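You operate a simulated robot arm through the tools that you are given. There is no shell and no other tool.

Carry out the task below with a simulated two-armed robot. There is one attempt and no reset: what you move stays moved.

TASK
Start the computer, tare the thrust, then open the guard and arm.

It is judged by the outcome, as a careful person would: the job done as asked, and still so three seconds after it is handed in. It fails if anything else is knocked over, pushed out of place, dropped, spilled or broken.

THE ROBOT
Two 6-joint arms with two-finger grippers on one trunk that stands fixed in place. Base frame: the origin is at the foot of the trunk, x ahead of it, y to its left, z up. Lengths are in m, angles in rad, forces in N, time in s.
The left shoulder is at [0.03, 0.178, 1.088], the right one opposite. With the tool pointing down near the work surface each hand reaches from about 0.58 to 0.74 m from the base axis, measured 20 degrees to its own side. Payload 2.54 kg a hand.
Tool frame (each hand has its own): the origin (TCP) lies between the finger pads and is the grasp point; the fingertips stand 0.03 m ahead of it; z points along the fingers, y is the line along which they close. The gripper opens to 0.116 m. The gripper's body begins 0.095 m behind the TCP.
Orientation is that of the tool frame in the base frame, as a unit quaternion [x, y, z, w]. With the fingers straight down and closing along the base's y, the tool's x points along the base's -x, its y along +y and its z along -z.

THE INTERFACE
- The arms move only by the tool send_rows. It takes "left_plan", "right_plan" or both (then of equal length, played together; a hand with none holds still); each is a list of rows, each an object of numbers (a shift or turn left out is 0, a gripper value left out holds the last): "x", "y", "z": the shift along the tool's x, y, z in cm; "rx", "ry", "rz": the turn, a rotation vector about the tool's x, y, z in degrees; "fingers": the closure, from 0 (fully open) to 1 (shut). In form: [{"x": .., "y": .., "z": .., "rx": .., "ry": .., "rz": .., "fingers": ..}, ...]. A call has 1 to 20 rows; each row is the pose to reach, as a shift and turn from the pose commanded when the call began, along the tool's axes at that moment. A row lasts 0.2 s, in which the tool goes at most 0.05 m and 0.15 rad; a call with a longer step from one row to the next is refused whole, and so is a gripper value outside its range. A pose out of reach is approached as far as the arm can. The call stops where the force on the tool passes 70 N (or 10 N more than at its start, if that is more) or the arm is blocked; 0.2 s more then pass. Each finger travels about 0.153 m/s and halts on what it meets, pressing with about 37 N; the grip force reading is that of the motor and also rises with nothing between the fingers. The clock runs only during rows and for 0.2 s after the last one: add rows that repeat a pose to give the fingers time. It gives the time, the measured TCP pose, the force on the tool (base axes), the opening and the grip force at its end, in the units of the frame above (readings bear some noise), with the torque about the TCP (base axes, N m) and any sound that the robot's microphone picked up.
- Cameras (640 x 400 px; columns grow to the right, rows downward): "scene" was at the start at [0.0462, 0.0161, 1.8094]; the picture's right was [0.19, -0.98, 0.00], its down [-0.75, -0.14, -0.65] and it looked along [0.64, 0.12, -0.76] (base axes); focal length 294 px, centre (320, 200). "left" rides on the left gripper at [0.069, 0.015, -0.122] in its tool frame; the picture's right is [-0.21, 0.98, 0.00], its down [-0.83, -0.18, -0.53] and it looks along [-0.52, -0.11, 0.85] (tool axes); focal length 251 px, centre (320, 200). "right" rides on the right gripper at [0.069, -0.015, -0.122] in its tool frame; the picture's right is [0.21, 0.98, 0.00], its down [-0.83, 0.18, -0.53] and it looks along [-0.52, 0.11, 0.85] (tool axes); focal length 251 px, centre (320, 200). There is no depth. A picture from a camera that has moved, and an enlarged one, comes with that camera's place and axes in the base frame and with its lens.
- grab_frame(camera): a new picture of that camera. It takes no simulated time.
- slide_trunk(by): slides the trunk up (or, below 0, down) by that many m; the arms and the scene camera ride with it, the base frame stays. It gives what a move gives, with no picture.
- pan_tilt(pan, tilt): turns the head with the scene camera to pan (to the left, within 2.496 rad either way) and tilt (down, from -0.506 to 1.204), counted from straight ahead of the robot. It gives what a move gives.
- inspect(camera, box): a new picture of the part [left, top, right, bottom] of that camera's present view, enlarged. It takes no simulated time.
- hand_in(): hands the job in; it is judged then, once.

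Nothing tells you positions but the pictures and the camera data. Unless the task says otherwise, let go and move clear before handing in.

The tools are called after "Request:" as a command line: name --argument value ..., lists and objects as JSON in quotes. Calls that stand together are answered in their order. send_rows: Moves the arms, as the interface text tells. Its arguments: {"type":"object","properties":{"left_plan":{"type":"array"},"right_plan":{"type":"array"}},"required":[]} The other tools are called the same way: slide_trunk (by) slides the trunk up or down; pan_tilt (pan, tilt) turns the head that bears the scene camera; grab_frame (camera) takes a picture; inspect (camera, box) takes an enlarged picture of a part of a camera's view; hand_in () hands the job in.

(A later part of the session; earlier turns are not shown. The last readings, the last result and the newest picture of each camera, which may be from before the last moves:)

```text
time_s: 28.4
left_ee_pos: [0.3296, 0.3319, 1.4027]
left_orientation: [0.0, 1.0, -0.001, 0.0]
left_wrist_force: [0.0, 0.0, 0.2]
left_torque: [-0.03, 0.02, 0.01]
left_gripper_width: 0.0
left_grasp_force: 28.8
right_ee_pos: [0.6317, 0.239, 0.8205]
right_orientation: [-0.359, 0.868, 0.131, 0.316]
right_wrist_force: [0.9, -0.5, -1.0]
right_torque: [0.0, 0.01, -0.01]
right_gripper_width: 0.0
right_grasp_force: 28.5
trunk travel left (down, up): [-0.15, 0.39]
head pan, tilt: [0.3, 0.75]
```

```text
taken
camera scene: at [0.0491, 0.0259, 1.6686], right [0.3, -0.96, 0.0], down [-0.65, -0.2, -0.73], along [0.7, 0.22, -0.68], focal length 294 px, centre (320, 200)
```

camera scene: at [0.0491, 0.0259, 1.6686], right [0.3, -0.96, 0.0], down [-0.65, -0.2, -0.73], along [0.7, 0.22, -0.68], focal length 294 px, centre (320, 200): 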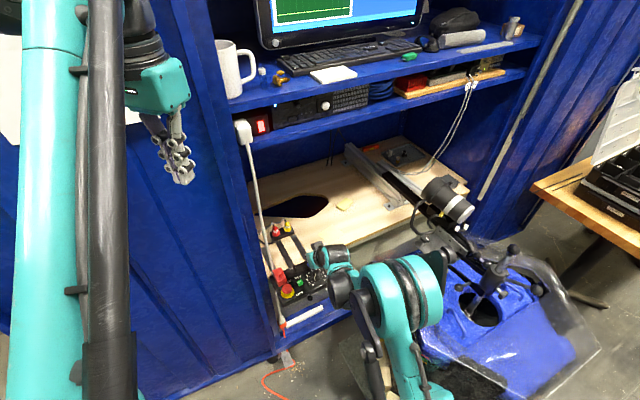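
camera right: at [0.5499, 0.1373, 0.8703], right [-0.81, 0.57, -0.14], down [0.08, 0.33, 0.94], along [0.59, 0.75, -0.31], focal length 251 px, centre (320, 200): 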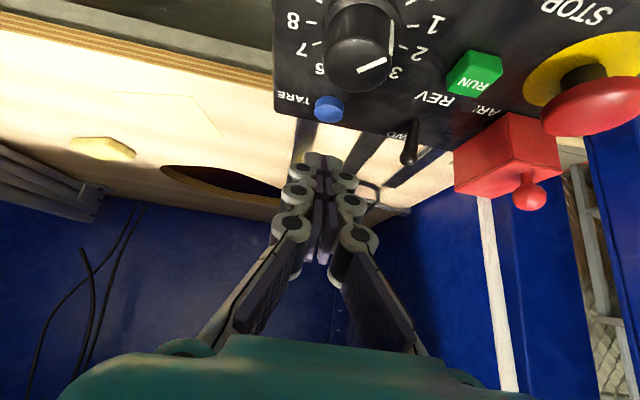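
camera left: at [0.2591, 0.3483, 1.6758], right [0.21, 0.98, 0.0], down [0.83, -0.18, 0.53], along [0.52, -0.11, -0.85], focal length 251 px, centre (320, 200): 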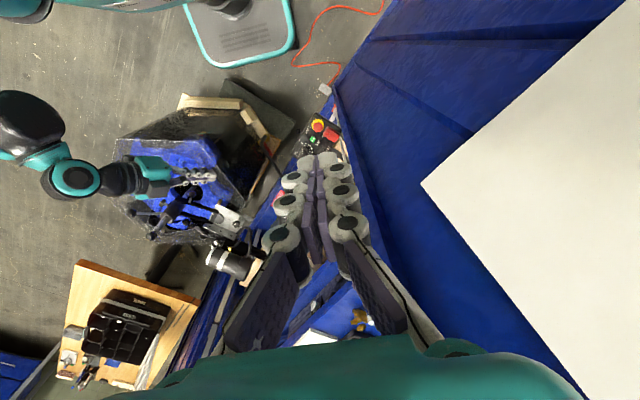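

Positions hold: TARE is just below the tips. I press down in small steps.

Request:
send_rows --right_plan '[{"x": 0.3, "z": 1.0}, {"x": 1.28, "z": 2.19}, {"x": 1.6, "z": 2.57}, {"x": 1.79, "z": 2.8}, {"x": 1.98, "z": 3.03}, {"x": 2.11, "z": 3.18}]'

Request:
grab_frame --camera "right"

Request:
inspect --camera "scene" --box '[250, 0, 430, 60]'

```text
time_s: 29.8
left_ee_pos: [0.3307, 0.3329, 1.403]
left_orientation: [0.0, 1.0, 0.0, 0.0]
left_wrist_force: [-0.5, -1.1, 0.4]
left_torque: [-0.01, 0.0, 0.04]
left_gripper_width: 0.0
left_grasp_force: 28.2
right_ee_pos: [0.6346, 0.2416, 0.7831]
right_orientation: [-0.359, 0.868, 0.131, 0.317]
right_wrist_force: [1.5, 1.3, 11.7]
right_torque: [0.13, -0.14, -0.05]
right_gripper_width: 0.006
right_grasp_force: 27.8
trunk travel left (down, up): [-0.15, 0.39]
head pan, tilt: [0.3, 0.75]
heard: click
```

```text
taken
camera right: at [0.5525, 0.1399, 0.8325], right [-0.81, 0.57, -0.14], down [0.07, 0.33, 0.94], along [0.59, 0.75, -0.31], focal length 251 px, centre (320, 200)
```

right: 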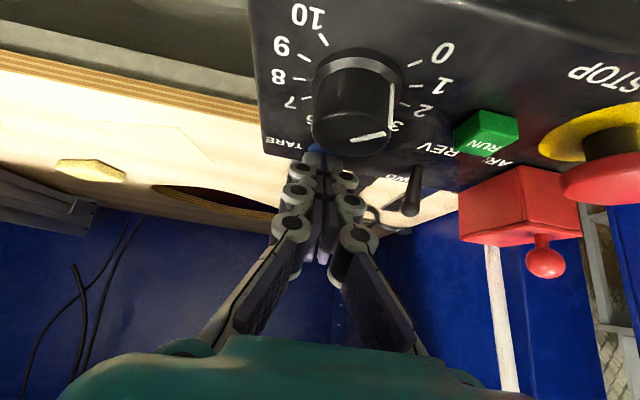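

```text
3.56 times, centred on (340, 30) of scene
camera zoom: at [0.048, 0.0256, 1.6686], right [0.3, -0.96, 0.0], down [-0.65, -0.2, -0.73], along [0.7, 0.22, -0.68], focal length 1047 px, centre (249, 804)
```

zoom: 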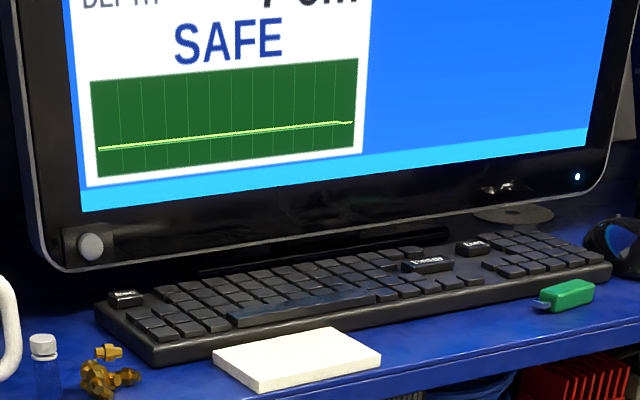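

A click was heard. I lift off and look up at the display to confirm the tare.

Request:
send_rows --right_plan '[{"x": -1.3, "z": -1.5}, {"x": -3.2, "z": -3.8}, {"x": -5.1, "z": -6.1}]'

Request:
pan_tilt --pan 0.3 --tilt 0.4

Request:
inspect --camera "scene" --box '[220, 20, 460, 180]'

Request:
grab_frame --camera "right"

```text
time_s: 30.6
left_ee_pos: [0.3285, 0.3324, 1.4025]
left_orientation: [0.0, 1.0, 0.0, 0.0]
left_wrist_force: [-0.2, 0.2, 0.5]
left_torque: [-0.01, -0.03, -0.03]
left_gripper_width: 0.0
left_grasp_force: 29.0
right_ee_pos: [0.6359, 0.2421, 0.8648]
right_orientation: [-0.36, 0.868, 0.13, 0.316]
right_wrist_force: [0.1, -0.4, 0.2]
right_torque: [-0.01, 0.01, -0.03]
right_gripper_width: 0.0
right_grasp_force: 29.1
trunk travel left (down, up): [-0.15, 0.39]
head pan, tilt: [0.3, 0.75]
```

```text
time_s: 31.4
left_ee_pos: [0.331, 0.3328, 1.4032]
left_orientation: [-0.001, 1.0, -0.001, 0.0]
left_wrist_force: [-0.1, -0.7, -0.1]
left_torque: [-0.01, -0.02, 0.0]
left_gripper_width: 0.0001
left_grasp_force: 29.1
right_ee_pos: [0.6353, 0.2426, 0.8645]
right_orientation: [-0.36, 0.868, 0.131, 0.317]
right_wrist_force: [0.1, -0.4, 0.1]
right_torque: [0.01, -0.04, 0.01]
right_gripper_width: 0.0
right_grasp_force: 28.8
trunk travel left (down, up): [-0.15, 0.39]
head pan, tilt: [0.3, 0.4]
```

```text
2.50 times, centred on (340, 100) of scene
camera zoom: at [0.0586, 0.0288, 1.6995], right [0.3, -0.96, 0.0], down [-0.37, -0.12, -0.92], along [0.88, 0.27, -0.39], focal length 736 px, centre (270, 450)
```

zoom: 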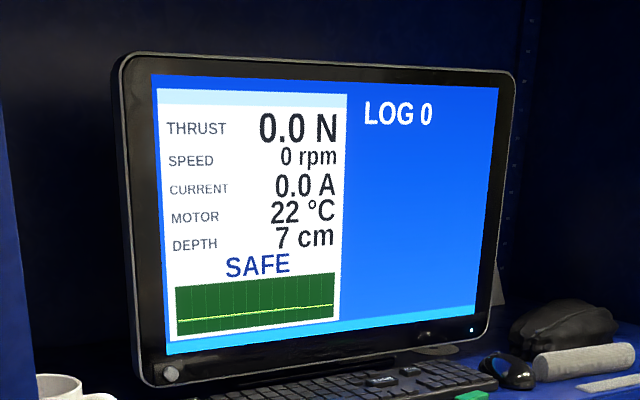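

```text
taken
camera right: at [0.5537, 0.1403, 0.9132], right [-0.81, 0.57, -0.14], down [0.08, 0.33, 0.94], along [0.59, 0.75, -0.31], focal length 251 px, centre (320, 200)
```

right: 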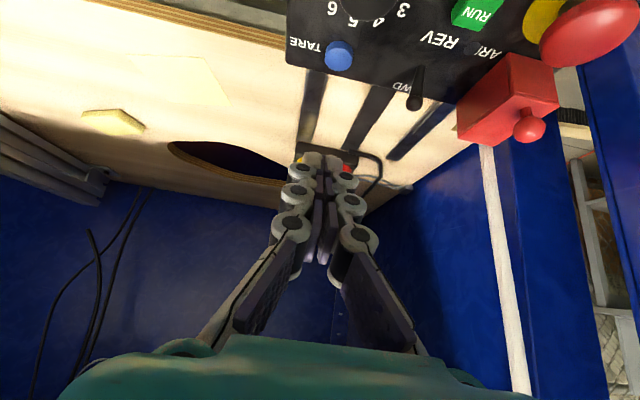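

Thrust now reads 0.0 N. Next is the guard: I examine it closely from the wrist camera and point the head down again.

Request:
pan_tilt --pan 0.35 --tilt 0.75

Request:
inspect --camera "right" --box '[430, 0, 590, 160]'

Request:
inspect --camera "scene" --box '[240, 240, 340, 320]'

Request:
inspect --camera "left" --box '[290, 70, 370, 170]'

```text
time_s: 32.2
left_ee_pos: [0.3293, 0.3332, 1.4042]
left_orientation: [0.0, 1.0, 0.0, 0.0]
left_wrist_force: [0.5, 0.2, -1.0]
left_torque: [0.02, 0.0, -0.01]
left_gripper_width: 0.0001
left_grasp_force: 28.1
right_ee_pos: [0.6358, 0.2432, 0.8632]
right_orientation: [-0.359, 0.869, 0.131, 0.315]
right_wrist_force: [0.0, 1.3, -0.2]
right_torque: [-0.04, 0.0, 0.01]
right_gripper_width: 0.0001
right_grasp_force: 28.8
trunk travel left (down, up): [-0.15, 0.39]
head pan, tilt: [0.351, 0.75]
```

```text
2.50 times, centred on (510, 80) of right
camera zoom: at [0.5538, 0.1403, 0.9132], right [-0.81, 0.57, -0.14], down [0.08, 0.33, 0.94], along [0.59, 0.75, -0.31], focal length 629 px, centre (-155, 500)
```

zoom: 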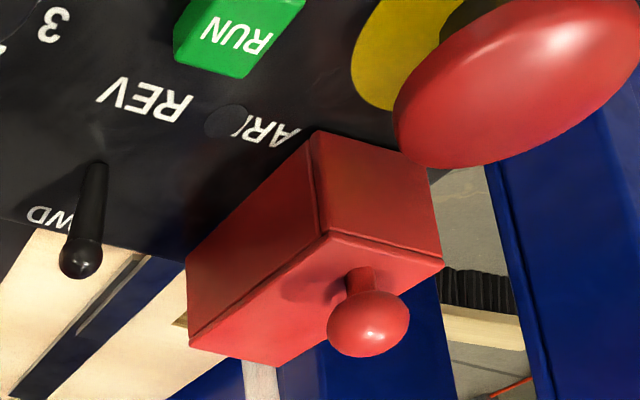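

```text
5.00 times, centred on (290, 280) of scene
camera zoom: at [0.048, 0.0299, 1.6685], right [0.34, -0.94, 0.0], down [-0.64, -0.23, -0.73], along [0.69, 0.25, -0.68], focal length 1473 px, centre (470, -200)
```

zoom: 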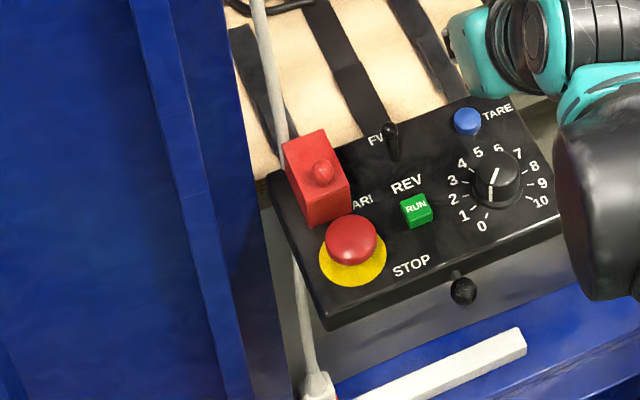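

```text
4.00 times, centred on (330, 120) of left
camera zoom: at [0.2602, 0.3485, 1.5255], right [0.21, 0.98, 0.0], down [0.83, -0.18, 0.53], along [0.52, -0.11, -0.85], focal length 1006 px, centre (280, 520)
```

zoom: 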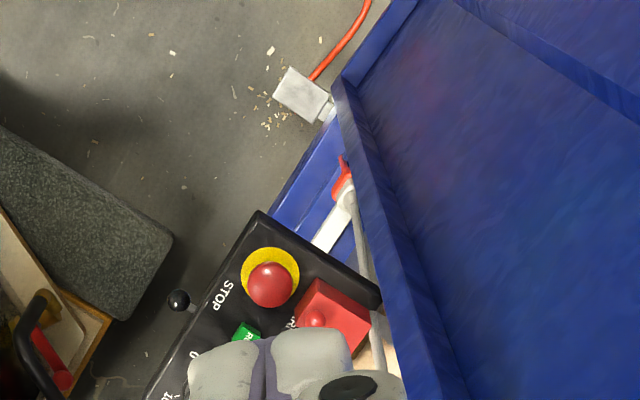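

The guard is a red box about 5 cm long and 3.3 cm wide, with a ball knob near its front, so it most likely hinges at its back edge. I'll push the ball in and up with the closed fingertips, staying above the STOP button in front of it; first I move to a standoff.

Request:
send_rows --right_plan '[{"x": 1.16, "y": 2.03, "z": -1.19}, {"x": 2.31, "y": 4.05, "z": -2.38}, {"x": 3.47, "y": 6.08, "z": -3.57}, {"x": 4.63, "y": 8.1, "z": -4.75}, {"x": 5.78, "y": 10.13, "z": -5.94}, {"x": 6.94, "y": 12.16, "z": -7.13}, {"x": 6.94, "y": 12.16, "z": -7.13}]'

Request:
grab_frame --camera "right"

Request:
inspect --camera "scene" --box '[240, 220, 360, 310]'

Request:
inspect --camera "left" --box '[280, 60, 380, 170]'

```text
time_s: 33.8
left_ee_pos: [0.3312, 0.3339, 1.4021]
left_orientation: [0.0, 1.0, 0.0, 0.0]
left_wrist_force: [-0.2, 0.4, -0.2]
left_torque: [0.01, 0.02, -0.05]
left_gripper_width: 0.0001
left_grasp_force: 28.8
right_ee_pos: [0.4765, 0.26, 0.8739]
right_orientation: [-0.36, 0.868, 0.132, 0.316]
right_wrist_force: [0.2, 0.2, -0.9]
right_torque: [-0.01, 0.03, 0.01]
right_gripper_width: 0.0
right_grasp_force: 28.9
trunk travel left (down, up): [-0.15, 0.39]
head pan, tilt: [0.351, 0.75]
```

```text
taken
camera right: at [0.3952, 0.1576, 0.9232], right [-0.81, 0.57, -0.14], down [0.08, 0.33, 0.94], along [0.59, 0.75, -0.31], focal length 251 px, centre (320, 200)
```

right: 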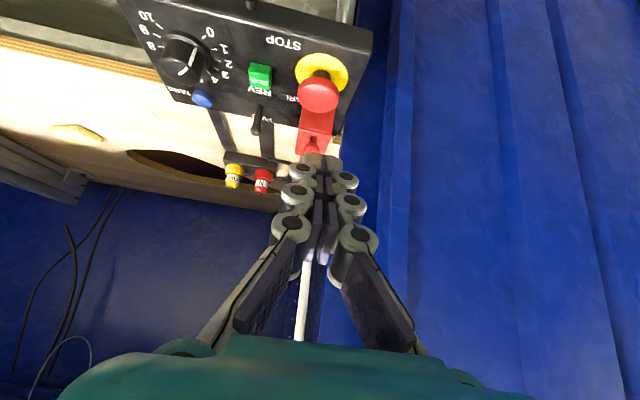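

```text
4.44 times, centred on (300, 265) of scene
camera zoom: at [0.0485, 0.0299, 1.6684], right [0.34, -0.94, 0.0], down [-0.64, -0.23, -0.73], along [0.69, 0.25, -0.68], focal length 1309 px, centre (409, -89)
```

zoom: 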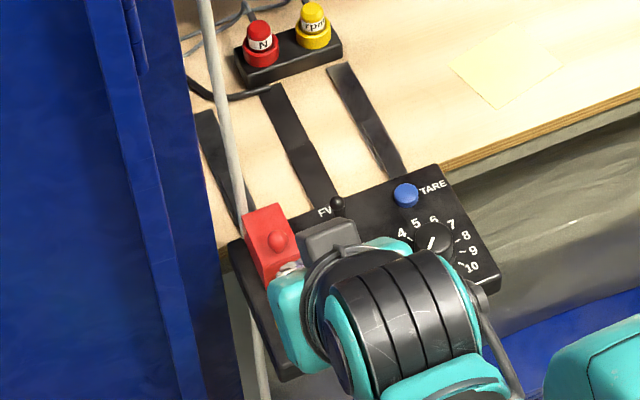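

```text
3.64 times, centred on (330, 115) of left
camera zoom: at [0.2607, 0.3484, 1.5254], right [0.21, 0.98, 0.0], down [0.83, -0.18, 0.53], along [0.52, -0.11, -0.85], focal length 914 px, centre (284, 509)
```

zoom: 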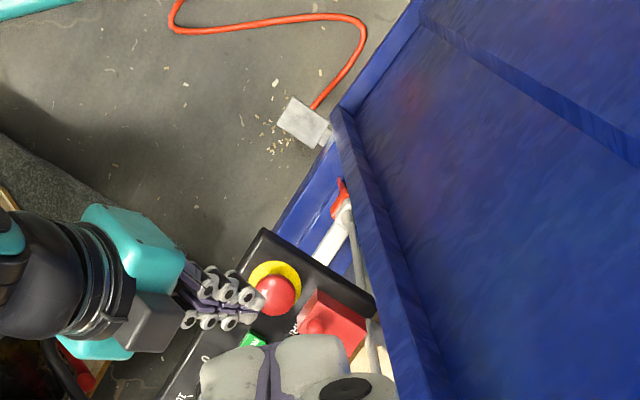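

The tips are lined up in front of the ball. I slide in along the finger axis to about 1 cm short of the contact place, then look.

Request:
send_rows --right_plan '[{"x": 0.4, "y": -0.3, "z": 2.5}, {"x": 0.4, "y": -0.3, "z": 5}, {"x": 0.4, "y": -0.3, "z": 6.9}, {"x": 0.4, "y": -0.3, "z": 6.9}]'

Request:
grab_frame --camera "right"

Request:
inspect --camera "left" --box '[300, 90, 370, 170]'

Request:
inspect --camera "scene" --box '[260, 220, 330, 290]'

```text
time_s: 34.8
left_ee_pos: [0.3301, 0.3319, 1.4034]
left_orientation: [0.0, 1.0, 0.0, 0.0]
left_wrist_force: [0.0, 0.7, 0.4]
left_torque: [-0.01, -0.02, 0.03]
left_gripper_width: 0.0001
left_grasp_force: 28.8
right_ee_pos: [0.5095, 0.2841, 0.8197]
right_orientation: [-0.36, 0.868, 0.131, 0.315]
right_wrist_force: [-0.1, -0.6, 0.1]
right_torque: [0.01, 0.0, -0.02]
right_gripper_width: 0.0003
right_grasp_force: 28.8
trunk travel left (down, up): [-0.15, 0.39]
head pan, tilt: [0.351, 0.75]
```

```text
taken
camera right: at [0.4274, 0.1823, 0.8683], right [-0.81, 0.57, -0.14], down [0.08, 0.33, 0.94], along [0.59, 0.75, -0.31], focal length 251 px, centre (320, 200)
```

right: 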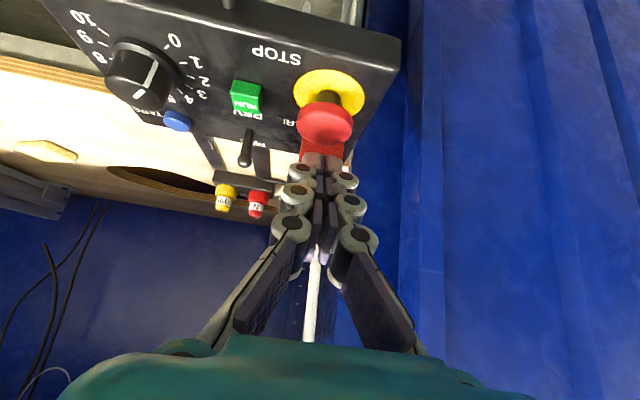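

```text
5.00 times, centred on (335, 130) of left
camera zoom: at [0.2597, 0.3482, 1.5257], right [0.21, 0.98, 0.0], down [0.83, -0.18, 0.53], along [0.52, -0.11, -0.85], focal length 1257 px, centre (245, 550)
```

zoom: 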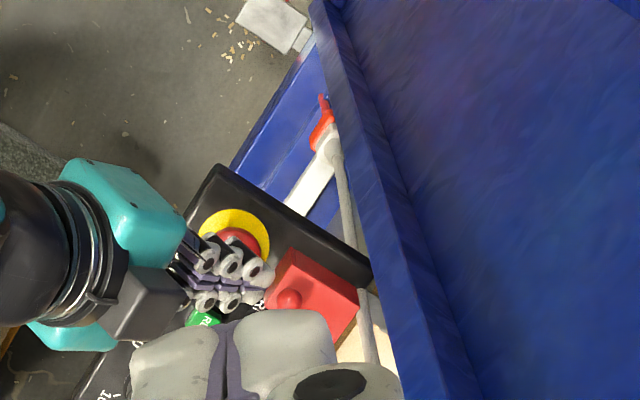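

```text
5.71 times, centred on (295, 255) of scene
camera zoom: at [0.0475, 0.0296, 1.6685], right [0.34, -0.94, 0.0], down [-0.64, -0.23, -0.73], along [0.69, 0.25, -0.68], focal length 1683 px, centre (463, -114)
```

zoom: 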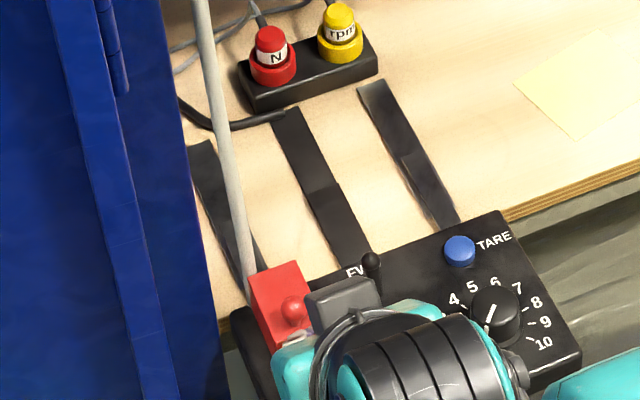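

The finger axis points straight at the ball. I close the last centimetre and push the ball in and up along its arc for the first few degrees.

Request:
send_rows --right_plan '[{"x": 0, "z": 0.6}, {"x": 0, "z": 1.0}, {"x": -0.45, "z": 1.0}, {"x": -0.9, "z": 1.1}, {"x": -1.3, "z": 1.2}, {"x": -1.7, "z": 1.3}]'

Request:
grab_frame --camera "right"

Request:
inspect --camera "left" --box '[300, 90, 370, 170]'

Request:
inspect --camera "scene" --box '[260, 220, 330, 290]'

```text
time_s: 36.2
left_ee_pos: [0.3282, 0.3312, 1.4036]
left_orientation: [0.0, 1.0, 0.002, 0.001]
left_wrist_force: [0.2, -0.8, -0.1]
left_torque: [0.01, -0.02, -0.03]
left_gripper_width: 0.0002
left_grasp_force: 28.1
right_ee_pos: [0.5236, 0.3004, 0.8182]
right_orientation: [-0.36, 0.868, 0.132, 0.317]
right_wrist_force: [-7.6, -7.0, 9.2]
right_torque: [0.02, -0.01, 0.01]
right_gripper_width: 0.0063
right_grasp_force: 28.9
trunk travel left (down, up): [-0.15, 0.39]
head pan, tilt: [0.351, 0.75]
```

```text
taken
camera right: at [0.4419, 0.1976, 0.8678], right [-0.81, 0.57, -0.14], down [0.08, 0.33, 0.94], along [0.59, 0.75, -0.31], focal length 251 px, centre (320, 200)
```

right: 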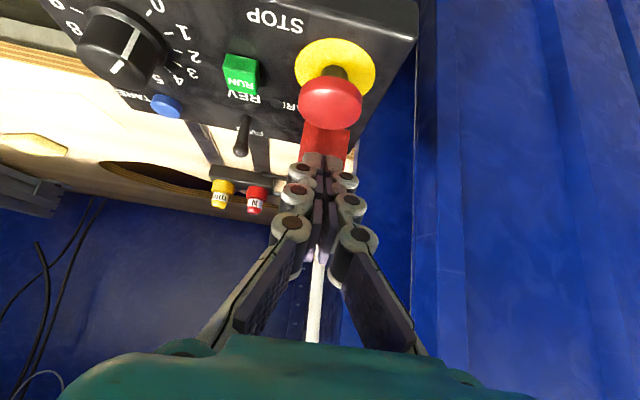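

```text
5.00 times, centred on (335, 130) of left
camera zoom: at [0.2584, 0.347, 1.5263], right [0.21, 0.98, 0.0], down [0.83, -0.18, 0.53], along [0.52, -0.11, -0.85], focal length 1257 px, centre (245, 550)
```

zoom: 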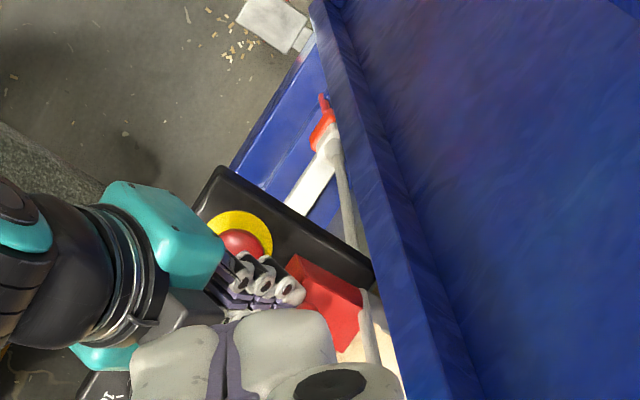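

```text
5.71 times, centred on (295, 255) of scene
camera zoom: at [0.046, 0.0284, 1.6686], right [0.34, -0.94, 0.0], down [-0.64, -0.23, -0.73], along [0.69, 0.25, -0.68], focal length 1683 px, centre (463, -114)
```

zoom: 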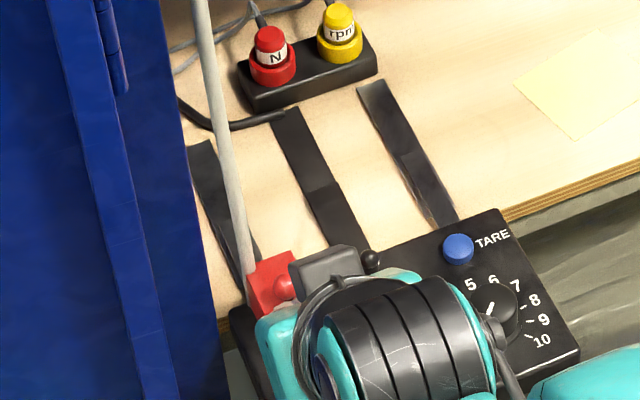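

There is light contact (about 14 N along the fingers). I look closely to see whether the guard has begun to lift.

Request:
inspect --camera "right" --box '[270, 30, 390, 190]'

Request:
inspect --camera "left" --box '[325, 120, 365, 165]'

Request:
inspect --camera "scene" --box '[275, 245, 315, 285]'

```text
2.50 times, centred on (330, 110) of right
camera zoom: at [0.4419, 0.1976, 0.8678], right [-0.81, 0.57, -0.14], down [0.08, 0.33, 0.94], along [0.59, 0.75, -0.31], focal length 629 px, centre (295, 425)
```

zoom: 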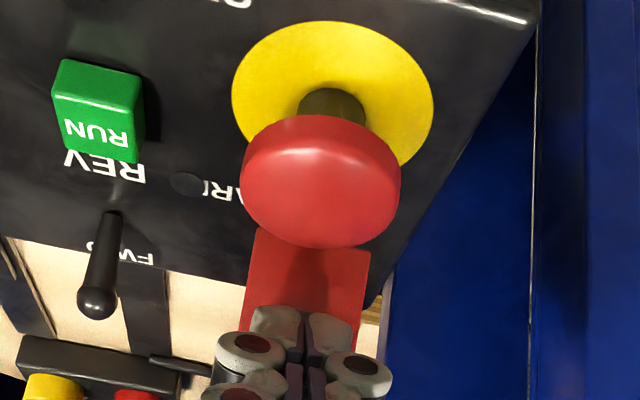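

```text
8.89 times, centred on (345, 142) of left
camera zoom: at [0.2584, 0.347, 1.5263], right [0.21, 0.98, 0.0], down [0.83, -0.18, 0.53], along [0.52, -0.11, -0.85], focal length 2235 px, centre (98, 711)
```

zoom: 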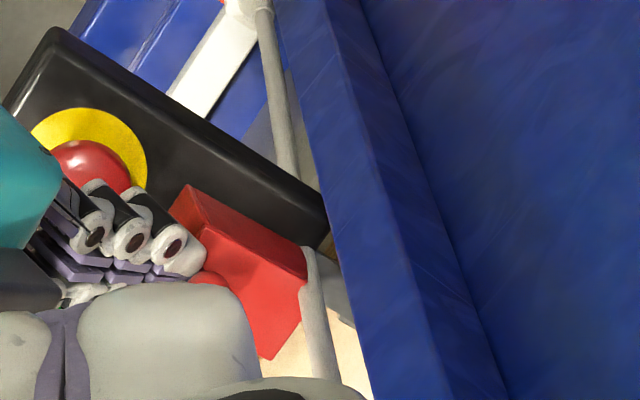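

```text
10.00 times, centred on (295, 265) of scene
camera zoom: at [0.046, 0.0284, 1.6686], right [0.34, -0.94, 0.0], down [-0.64, -0.23, -0.73], along [0.69, 0.25, -0.68], focal length 2945 px, centre (570, -450)
```

zoom: 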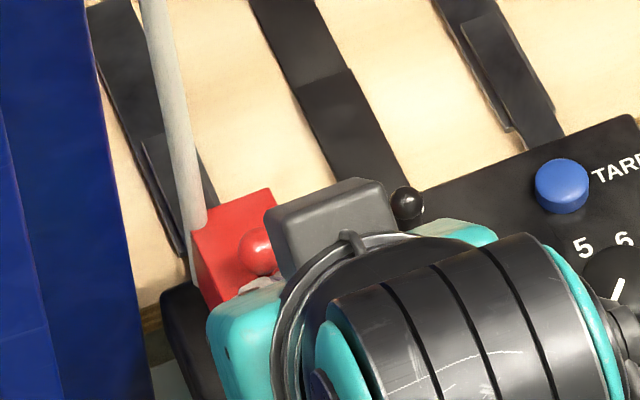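

The push continues along the arc with a little less insertion; I check again after about 2 cm.

Request:
send_rows --right_plan '[{"x": -0.5, "z": 0}, {"x": -1.0, "z": 0.03}, {"x": -1.5, "z": 0.08}, {"x": -2.0, "z": 0.15}]'

Request:
inspect --camera "right" --box '[270, 30, 390, 190]'

Request:
inspect --camera "left" --box '[325, 120, 365, 165]'

Request:
inspect --camera "scene" --box '[265, 235, 325, 285]'

```text
time_s: 37.2
left_ee_pos: [0.3292, 0.3324, 1.4032]
left_orientation: [0.0, 1.0, 0.0, 0.001]
left_wrist_force: [0.3, 0.4, 0.0]
left_torque: [-0.03, -0.01, -0.03]
left_gripper_width: 0.0
left_grasp_force: 28.3
right_ee_pos: [0.5369, 0.312, 0.8299]
right_orientation: [-0.359, 0.868, 0.131, 0.317]
right_wrist_force: [-5.5, -3.0, 10.0]
right_torque: [0.08, -0.02, 0.06]
right_gripper_width: 0.0059
right_grasp_force: 28.6
trunk travel left (down, up): [-0.15, 0.39]
head pan, tilt: [0.351, 0.75]
```

```text
2.50 times, centred on (330, 110) of right
camera zoom: at [0.4544, 0.2098, 0.8797], right [-0.81, 0.57, -0.14], down [0.08, 0.33, 0.94], along [0.59, 0.75, -0.31], focal length 629 px, centre (295, 425)
```

zoom: 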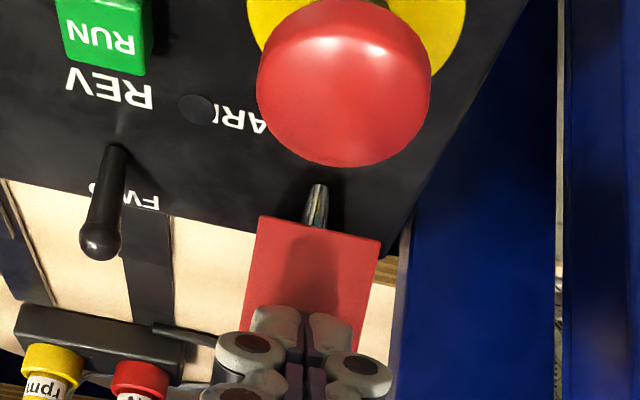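

```text
8.89 times, centred on (345, 142) of left
camera zoom: at [0.2586, 0.3478, 1.526], right [0.21, 0.98, 0.0], down [0.83, -0.18, 0.53], along [0.52, -0.11, -0.85], focal length 2235 px, centre (98, 711)
```

zoom: 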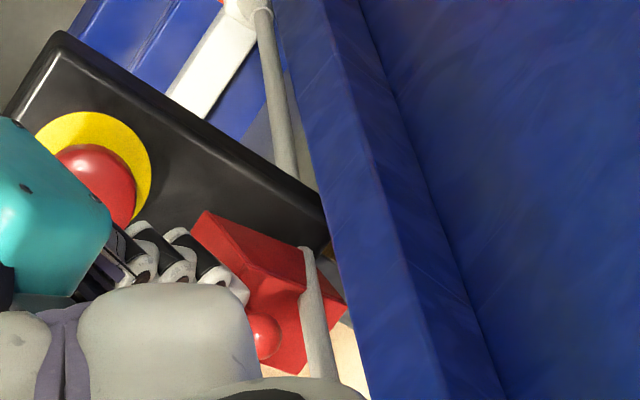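

```text
8.00 times, centred on (295, 260) of scene
camera zoom: at [0.0463, 0.0291, 1.6685], right [0.34, -0.94, 0.0], down [-0.64, -0.23, -0.73], along [0.69, 0.25, -0.68], focal length 2356 px, centre (520, -280)
```

zoom: 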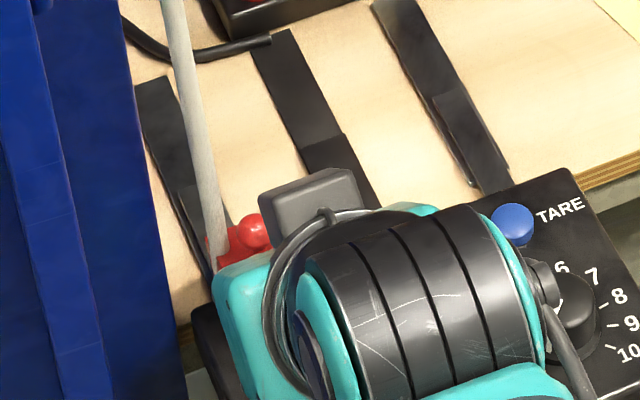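

The guard is lifting and the silver arming lever shows beneath it. I keep following the arc.

Request:
send_rows --right_plan '[{"x": -0.55, "z": 0.1}, {"x": -1.1, "z": 0.3}, {"x": -1.55, "z": 0.6}, {"x": -1.95, "z": 1.0}, {"x": -2.35, "z": 1.4}, {"x": -2.7, "z": 1.8}]'

Request:
inspect --camera "right" --box '[270, 30, 390, 190]'

Request:
inspect --camera "left" --box '[325, 120, 365, 165]'

Request:
inspect --camera "scene" --box '[265, 235, 325, 285]'

```text
time_s: 38.6
left_ee_pos: [0.3322, 0.3326, 1.4028]
left_orientation: [0.0, 1.0, 0.0, -0.001]
left_wrist_force: [1.0, 0.8, -0.7]
left_torque: [-0.04, 0.09, -0.01]
left_gripper_width: 0.0
left_grasp_force: 28.5
right_ee_pos: [0.5605, 0.3367, 0.8309]
right_orientation: [-0.36, 0.869, 0.13, 0.315]
right_wrist_force: [1.1, 0.5, -0.7]
right_torque: [-0.03, 0.01, 0.0]
right_gripper_width: 0.0
right_grasp_force: 28.5
trunk travel left (down, up): [-0.15, 0.39]
head pan, tilt: [0.351, 0.75]
```

```text
2.50 times, centred on (330, 110) of right
camera zoom: at [0.4789, 0.2342, 0.881], right [-0.81, 0.57, -0.14], down [0.08, 0.33, 0.94], along [0.58, 0.75, -0.32], focal length 629 px, centre (295, 425)
```

zoom: 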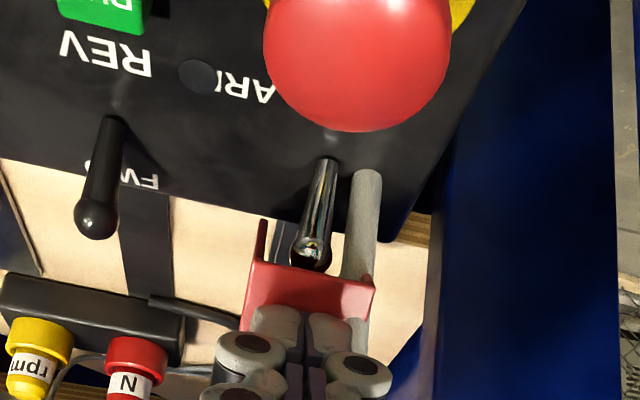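

```text
8.89 times, centred on (345, 142) of left
camera zoom: at [0.2618, 0.3499, 1.5246], right [0.21, 0.98, 0.0], down [0.83, -0.18, 0.53], along [0.52, -0.12, -0.85], focal length 2235 px, centre (98, 711)
```

zoom: 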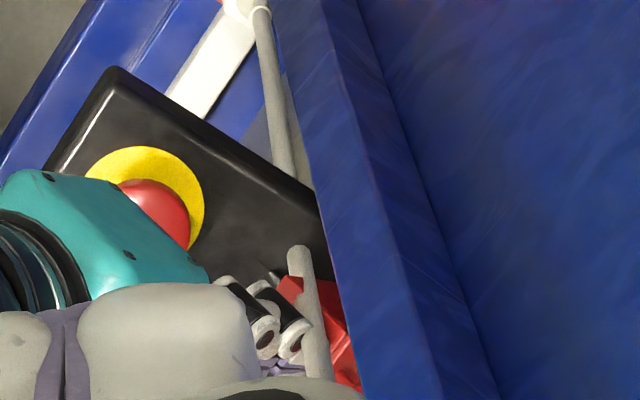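

```text
8.00 times, centred on (295, 260) of scene
camera zoom: at [0.0497, 0.0313, 1.668], right [0.34, -0.94, 0.0], down [-0.64, -0.24, -0.73], along [0.69, 0.25, -0.68], focal length 2356 px, centre (520, -280)
```

zoom: 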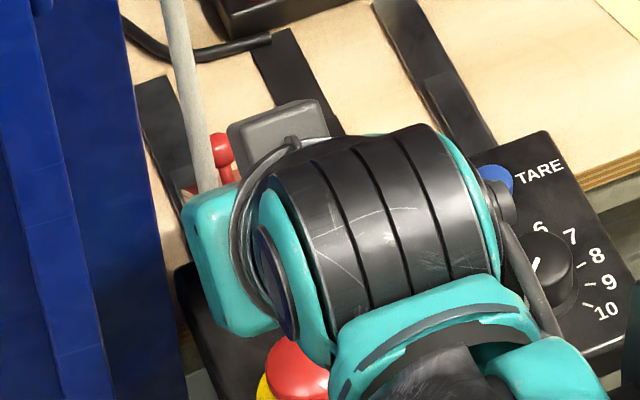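

The contact force vanished and the guard has swung over by itself. I retreat along the finger axis and look at the guard and the lever.

Request:
send_rows --right_plan '[{"z": -2}, {"z": -5}, {"z": -8}, {"z": -11}, {"z": -11}]'

Request:
grab_frame --camera "right"

Request:
inspect --camera "right" --box '[270, 60, 390, 180]'

Request:
inspect --camera "left" --box '[325, 120, 365, 165]'

Request:
inspect --camera "scene" --box '[255, 225, 345, 305]'

```text
time_s: 39.8
left_ee_pos: [0.3313, 0.3332, 1.4029]
left_orientation: [0.0, 1.0, 0.0, 0.0]
left_wrist_force: [-0.1, 0.9, -0.7]
left_torque: [-0.02, 0.03, 0.0]
left_gripper_width: 0.0
left_grasp_force: 28.7
right_ee_pos: [0.5126, 0.2849, 0.917]
right_orientation: [-0.36, 0.868, 0.131, 0.317]
right_wrist_force: [0.0, 0.9, -0.5]
right_torque: [0.03, 0.02, -0.02]
right_gripper_width: 0.0
right_grasp_force: 28.5
trunk travel left (down, up): [-0.15, 0.39]
head pan, tilt: [0.351, 0.75]
```

```text
taken
camera right: at [0.4297, 0.1826, 0.9675], right [-0.81, 0.57, -0.14], down [0.08, 0.33, 0.94], along [0.59, 0.75, -0.31], focal length 251 px, centre (320, 200)
```

right: 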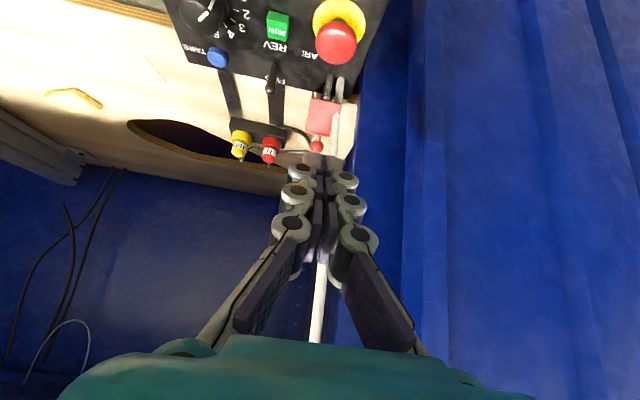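

```text
3.33 times, centred on (330, 120) of right
camera zoom: at [0.4297, 0.1826, 0.9675], right [-0.81, 0.57, -0.14], down [0.08, 0.33, 0.94], along [0.59, 0.75, -0.31], focal length 838 px, centre (287, 467)
```

zoom: 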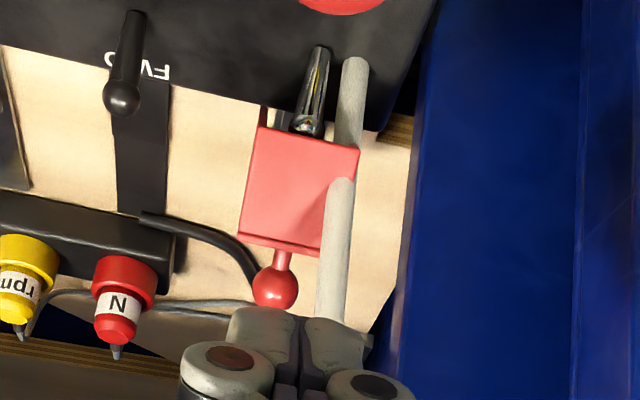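

```text
8.89 times, centred on (345, 142) of left
camera zoom: at [0.2607, 0.349, 1.5252], right [0.21, 0.98, 0.0], down [0.83, -0.18, 0.53], along [0.52, -0.11, -0.85], focal length 2235 px, centre (98, 711)
```

zoom: 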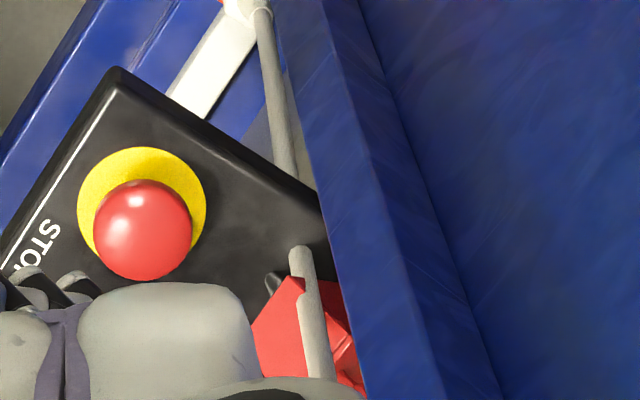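

```text
5.00 times, centred on (300, 265) of scene
camera zoom: at [0.0486, 0.0305, 1.6684], right [0.34, -0.94, 0.0], down [-0.64, -0.23, -0.73], along [0.69, 0.25, -0.68], focal length 1473 px, centre (420, -125)
```

zoom: 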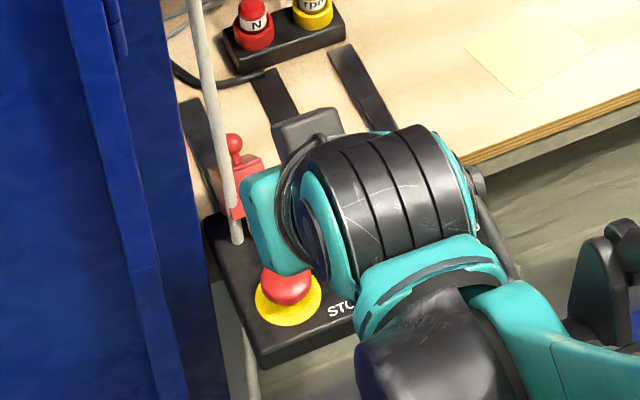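

The guard stands open past vertical, and the cord evidently isn't disturbed. I move the right hand aside so the head camera can see the arming lever.

Request:
send_rows --right_plan '[{"y": -3, "z": -1}, {"y": -6, "z": -2}, {"y": -9, "z": -3}, {"y": -12, "z": -4}, {"y": -15, "z": -5}, {"y": -15, "z": -5}]'

Request:
inspect --camera "right" --box '[380, 20, 540, 180]'

Request:
grab_frame --camera "right"

Request:
inspect --camera "scene" --box '[265, 235, 335, 305]'

```text
time_s: 41.2
left_ee_pos: [0.3314, 0.3332, 1.4016]
left_orientation: [0.001, 1.0, 0.0, 0.0]
left_wrist_force: [0.1, 0.1, 0.1]
left_torque: [0.01, 0.01, 0.01]
left_gripper_width: 0.0
left_grasp_force: 28.9
right_ee_pos: [0.5928, 0.1548, 0.9553]
right_orientation: [-0.36, 0.868, 0.131, 0.316]
right_wrist_force: [-0.1, 0.0, -0.2]
right_torque: [0.0, -0.03, 0.0]
right_gripper_width: 0.0002
right_grasp_force: 28.5
trunk travel left (down, up): [-0.15, 0.39]
head pan, tilt: [0.351, 0.75]
```

```text
2.50 times, centred on (460, 100) of right
camera zoom: at [0.5111, 0.0531, 1.0044], right [-0.81, 0.57, -0.14], down [0.08, 0.33, 0.94], along [0.59, 0.75, -0.31], focal length 629 px, centre (-30, 450)
```

zoom: 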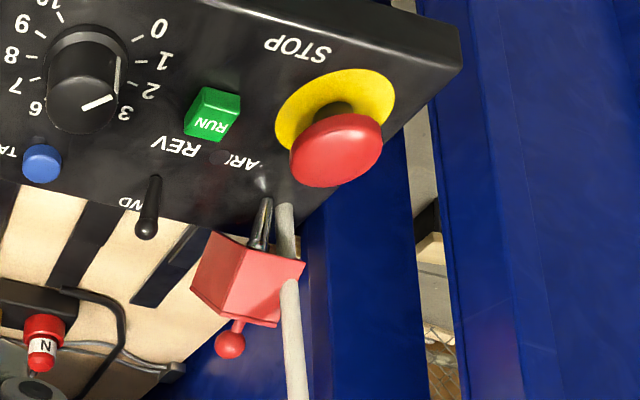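

```text
taken
camera right: at [0.5111, 0.0531, 1.0044], right [-0.81, 0.57, -0.14], down [0.08, 0.33, 0.94], along [0.59, 0.75, -0.31], focal length 251 px, centre (320, 200)
```

right: 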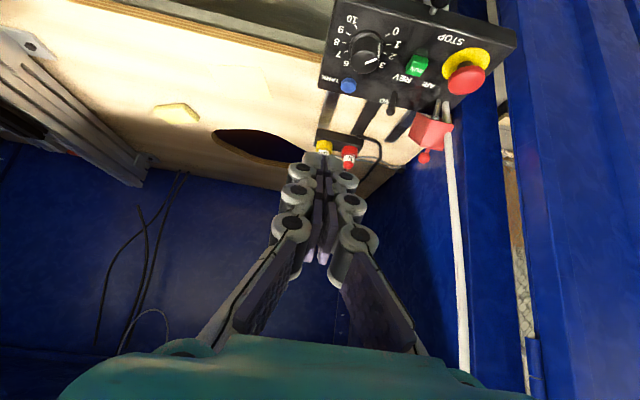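

```text
5.71 times, centred on (300, 270) of scene
camera zoom: at [0.0478, 0.0307, 1.6684], right [0.34, -0.94, 0.0], down [-0.64, -0.23, -0.73], along [0.69, 0.25, -0.68], focal length 1683 px, centre (434, -200)
```

zoom: 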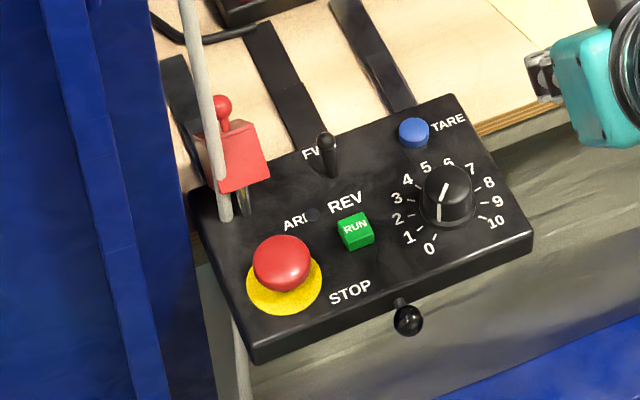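

The arming lever leans back toward the open guard (tip about (0.576, 0.352, 0.777), base about (0.571, 0.346, 0.752)); the panel says SAFE, so it must be flipped toward the front. I'll pinch it from the front with a flatter hand (60°), fingers slightly open; first the standoff.

Request:
send_rows --right_plan '[{"x": 1.31, "y": 2.51, "z": 1.47, "ry": -3.33, "fingers": 0.828}, {"x": 2.63, "y": 5.02, "z": 2.94, "ry": -6.67}, {"x": 3.94, "y": 7.54, "z": 4.42, "ry": -10}, {"x": 5.25, "y": 10.05, "z": 5.89, "ry": -13.33}, {"x": 6.57, "y": 12.56, "z": 7.36, "ry": -16.67}, {"x": 7.88, "y": 15.07, "z": 8.83, "ry": -20}, {"x": 7.88, "y": 15.07, "z": 8.83, "ry": -20}]'

Request:
grab_frame --camera "right"

Request:
inspect --camera "right" --box '[270, 70, 370, 170]'

Request:
inspect --camera "scene" --box '[265, 235, 335, 305]'

```text
time_s: 42.8
left_ee_pos: [0.3303, 0.3314, 1.4031]
left_orientation: [0.0, 1.0, 0.0, 0.0]
left_wrist_force: [0.2, -1.1, 0.6]
left_torque: [0.04, 0.03, 0.0]
left_gripper_width: 0.0001
left_grasp_force: 28.6
right_ee_pos: [0.5108, 0.2916, 0.8706]
right_orientation: [-0.332, 0.8, 0.192, 0.461]
right_wrist_force: [0.4, 0.5, -0.3]
right_torque: [-0.02, -0.01, -0.01]
right_gripper_width: 0.0199
right_grasp_force: 0.0
right hand out of reach, approached as far as the arm can: row 5, 6, 7
trunk travel left (down, up): [-0.15, 0.39]
head pan, tilt: [0.351, 0.75]
```

```text
taken
camera right: at [0.4226, 0.183, 0.8721], right [-0.77, 0.61, -0.19], down [-0.16, 0.09, 0.98], along [0.62, 0.78, 0.03], focal length 251 px, centre (320, 200)
```

right: 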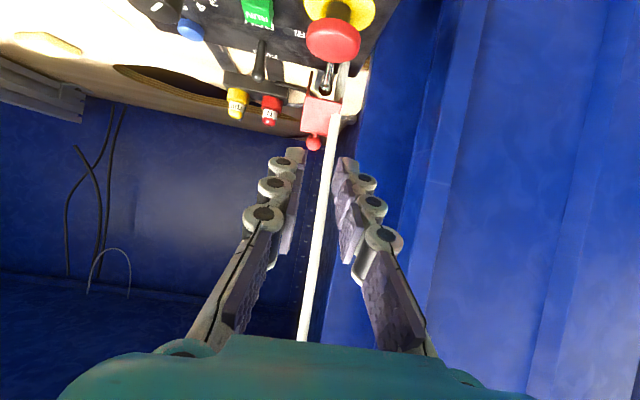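

```text
4.00 times, centred on (320, 120) of right
camera zoom: at [0.4226, 0.183, 0.8721], right [-0.77, 0.61, -0.19], down [-0.16, 0.09, 0.98], along [0.62, 0.78, 0.03], focal length 1006 px, centre (320, 520)
```

zoom: 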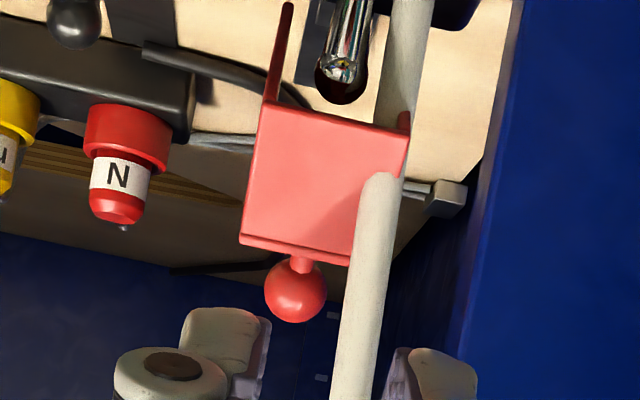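

```text
5.71 times, centred on (300, 270) of scene
camera zoom: at [0.0481, 0.0291, 1.6685], right [0.34, -0.94, 0.0], down [-0.64, -0.23, -0.73], along [0.69, 0.25, -0.68], focal length 1683 px, centre (434, -200)
```

zoom: 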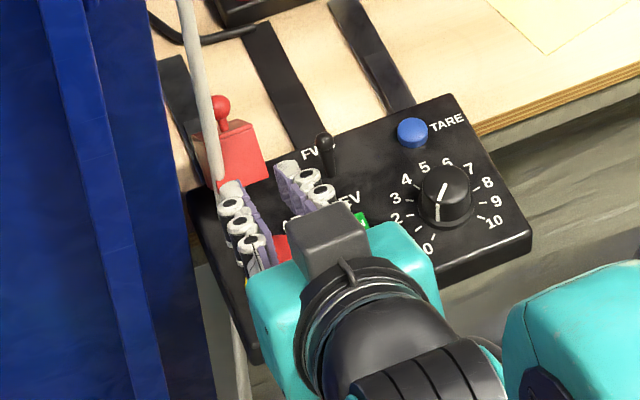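

The lever is visible just in front of the open guard's rim, about 3 mm to the right of my finger axis. I move to about 4 cm short of it, aligned along the finger axis.

Request:
send_rows --right_plan '[{"x": 1.2, "y": -0.1, "z": 1.5}, {"x": 2.45, "y": -0.2, "z": 3.0}, {"x": 3.7, "y": -0.3, "z": 4.5}, {"x": 4.9, "y": -0.3, "z": 6.0}, {"x": 4.9, "y": -0.3, "z": 6.0}]'

Request:
grab_frame --camera "right"

Request:
inspect --camera "right" --box '[270, 90, 370, 190]'

Request:
inspect --camera "scene" --box '[265, 235, 335, 305]'

```text
time_s: 44.0
left_ee_pos: [0.3297, 0.3328, 1.4032]
left_orientation: [-0.001, 1.0, 0.0, 0.0]
left_wrist_force: [0.0, -0.5, -1.0]
left_torque: [-0.02, 0.0, 0.0]
left_gripper_width: 0.0
left_grasp_force: 28.3
right_ee_pos: [0.541, 0.3144, 0.8046]
right_orientation: [-0.332, 0.801, 0.191, 0.461]
right_wrist_force: [0.9, 0.2, -0.3]
right_torque: [0.02, -0.02, -0.02]
right_gripper_width: 0.0199
right_grasp_force: 0.0
right hand out of reach, approached as far as the arm can: row 1, 2, 3, 4, 5
trunk travel left (down, up): [-0.15, 0.39]
head pan, tilt: [0.351, 0.75]
```

```text
taken
camera right: at [0.4535, 0.2059, 0.8063], right [-0.77, 0.61, -0.19], down [-0.16, 0.09, 0.98], along [0.62, 0.78, 0.03], focal length 251 px, centre (320, 200)
```

right: 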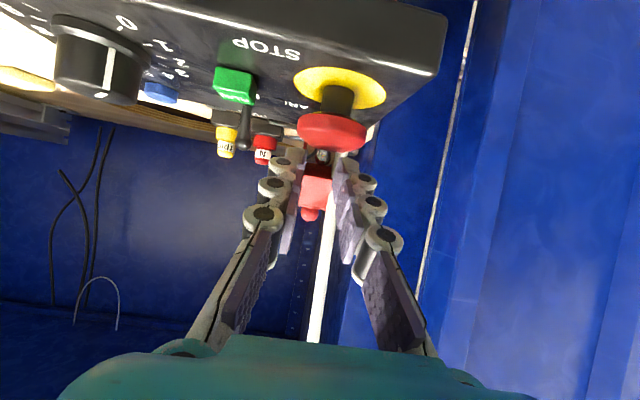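

```text
4.00 times, centred on (320, 140) of right
camera zoom: at [0.4535, 0.2059, 0.8063], right [-0.77, 0.61, -0.19], down [-0.16, 0.09, 0.98], along [0.62, 0.78, 0.03], focal length 1006 px, centre (320, 440)
```

zoom: 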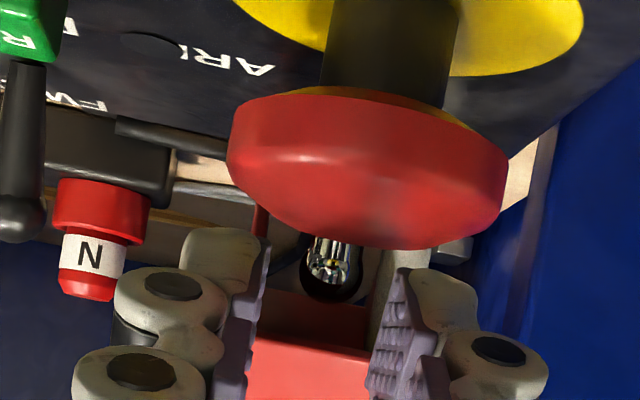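

```text
5.71 times, centred on (300, 270) of scene
camera zoom: at [0.0477, 0.0298, 1.6685], right [0.34, -0.94, 0.0], down [-0.64, -0.23, -0.73], along [0.69, 0.25, -0.68], focal length 1683 px, centre (434, -200)
```

zoom: 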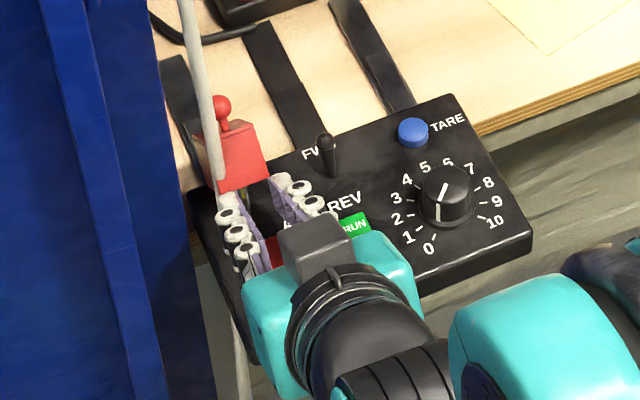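

The lever's ball end lies about 2.5 cm ahead of the tips and slightly to one side. I align, narrow the fingers to about 16 mm, and slide in around it.

Request:
send_rows --right_plan '[{"x": 0.3, "y": 0.26, "z": 0.5, "fingers": 0.862}, {"x": 0.46, "y": 0.26, "z": 1.2}, {"x": 0.46, "y": 0.26, "z": 1.2}]'

Request:
inspect --camera "right" --box '[270, 100, 370, 200]'

Request:
inspect --camera "scene" --box '[270, 240, 320, 290]'

```text
time_s: 44.8
left_ee_pos: [0.3302, 0.333, 1.4035]
left_orientation: [0.0, 1.0, 0.0, -0.001]
left_wrist_force: [0.4, 0.3, 0.6]
left_torque: [0.04, 0.02, 0.0]
left_gripper_width: 0.0001
left_grasp_force: 28.8
right_ee_pos: [0.5476, 0.3213, 0.7952]
right_orientation: [-0.331, 0.8, 0.191, 0.463]
right_wrist_force: [3.2, 0.3, 6.2]
right_torque: [0.03, -0.09, 0.01]
right_gripper_width: 0.016
right_grasp_force: 0.1
trunk travel left (down, up): [-0.15, 0.39]
head pan, tilt: [0.351, 0.75]
```

```text
4.00 times, centred on (320, 150) of right
camera zoom: at [0.4589, 0.2131, 0.7961], right [-0.77, 0.62, -0.19], down [-0.16, 0.09, 0.98], along [0.62, 0.78, 0.03], focal length 1006 px, centre (320, 400)
```

zoom: 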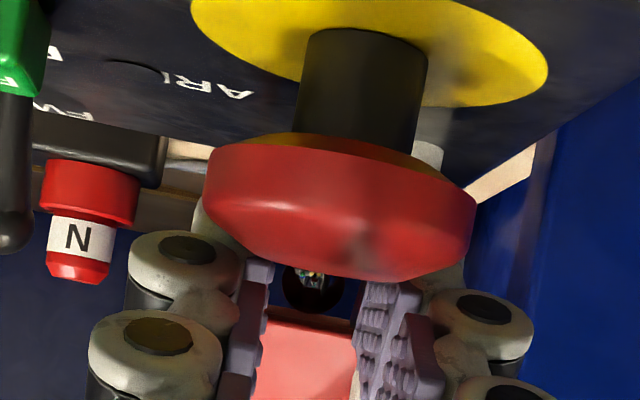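

```text
8.00 times, centred on (295, 265) of scene
camera zoom: at [0.0477, 0.0296, 1.6685], right [0.34, -0.94, 0.0], down [-0.64, -0.23, -0.73], along [0.69, 0.25, -0.68], focal length 2356 px, centre (520, -320)
```

zoom: 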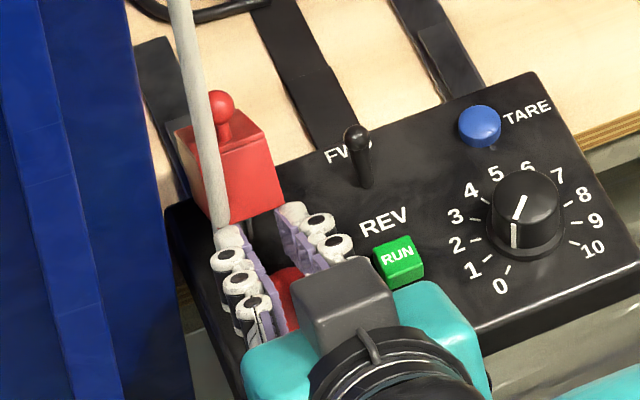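

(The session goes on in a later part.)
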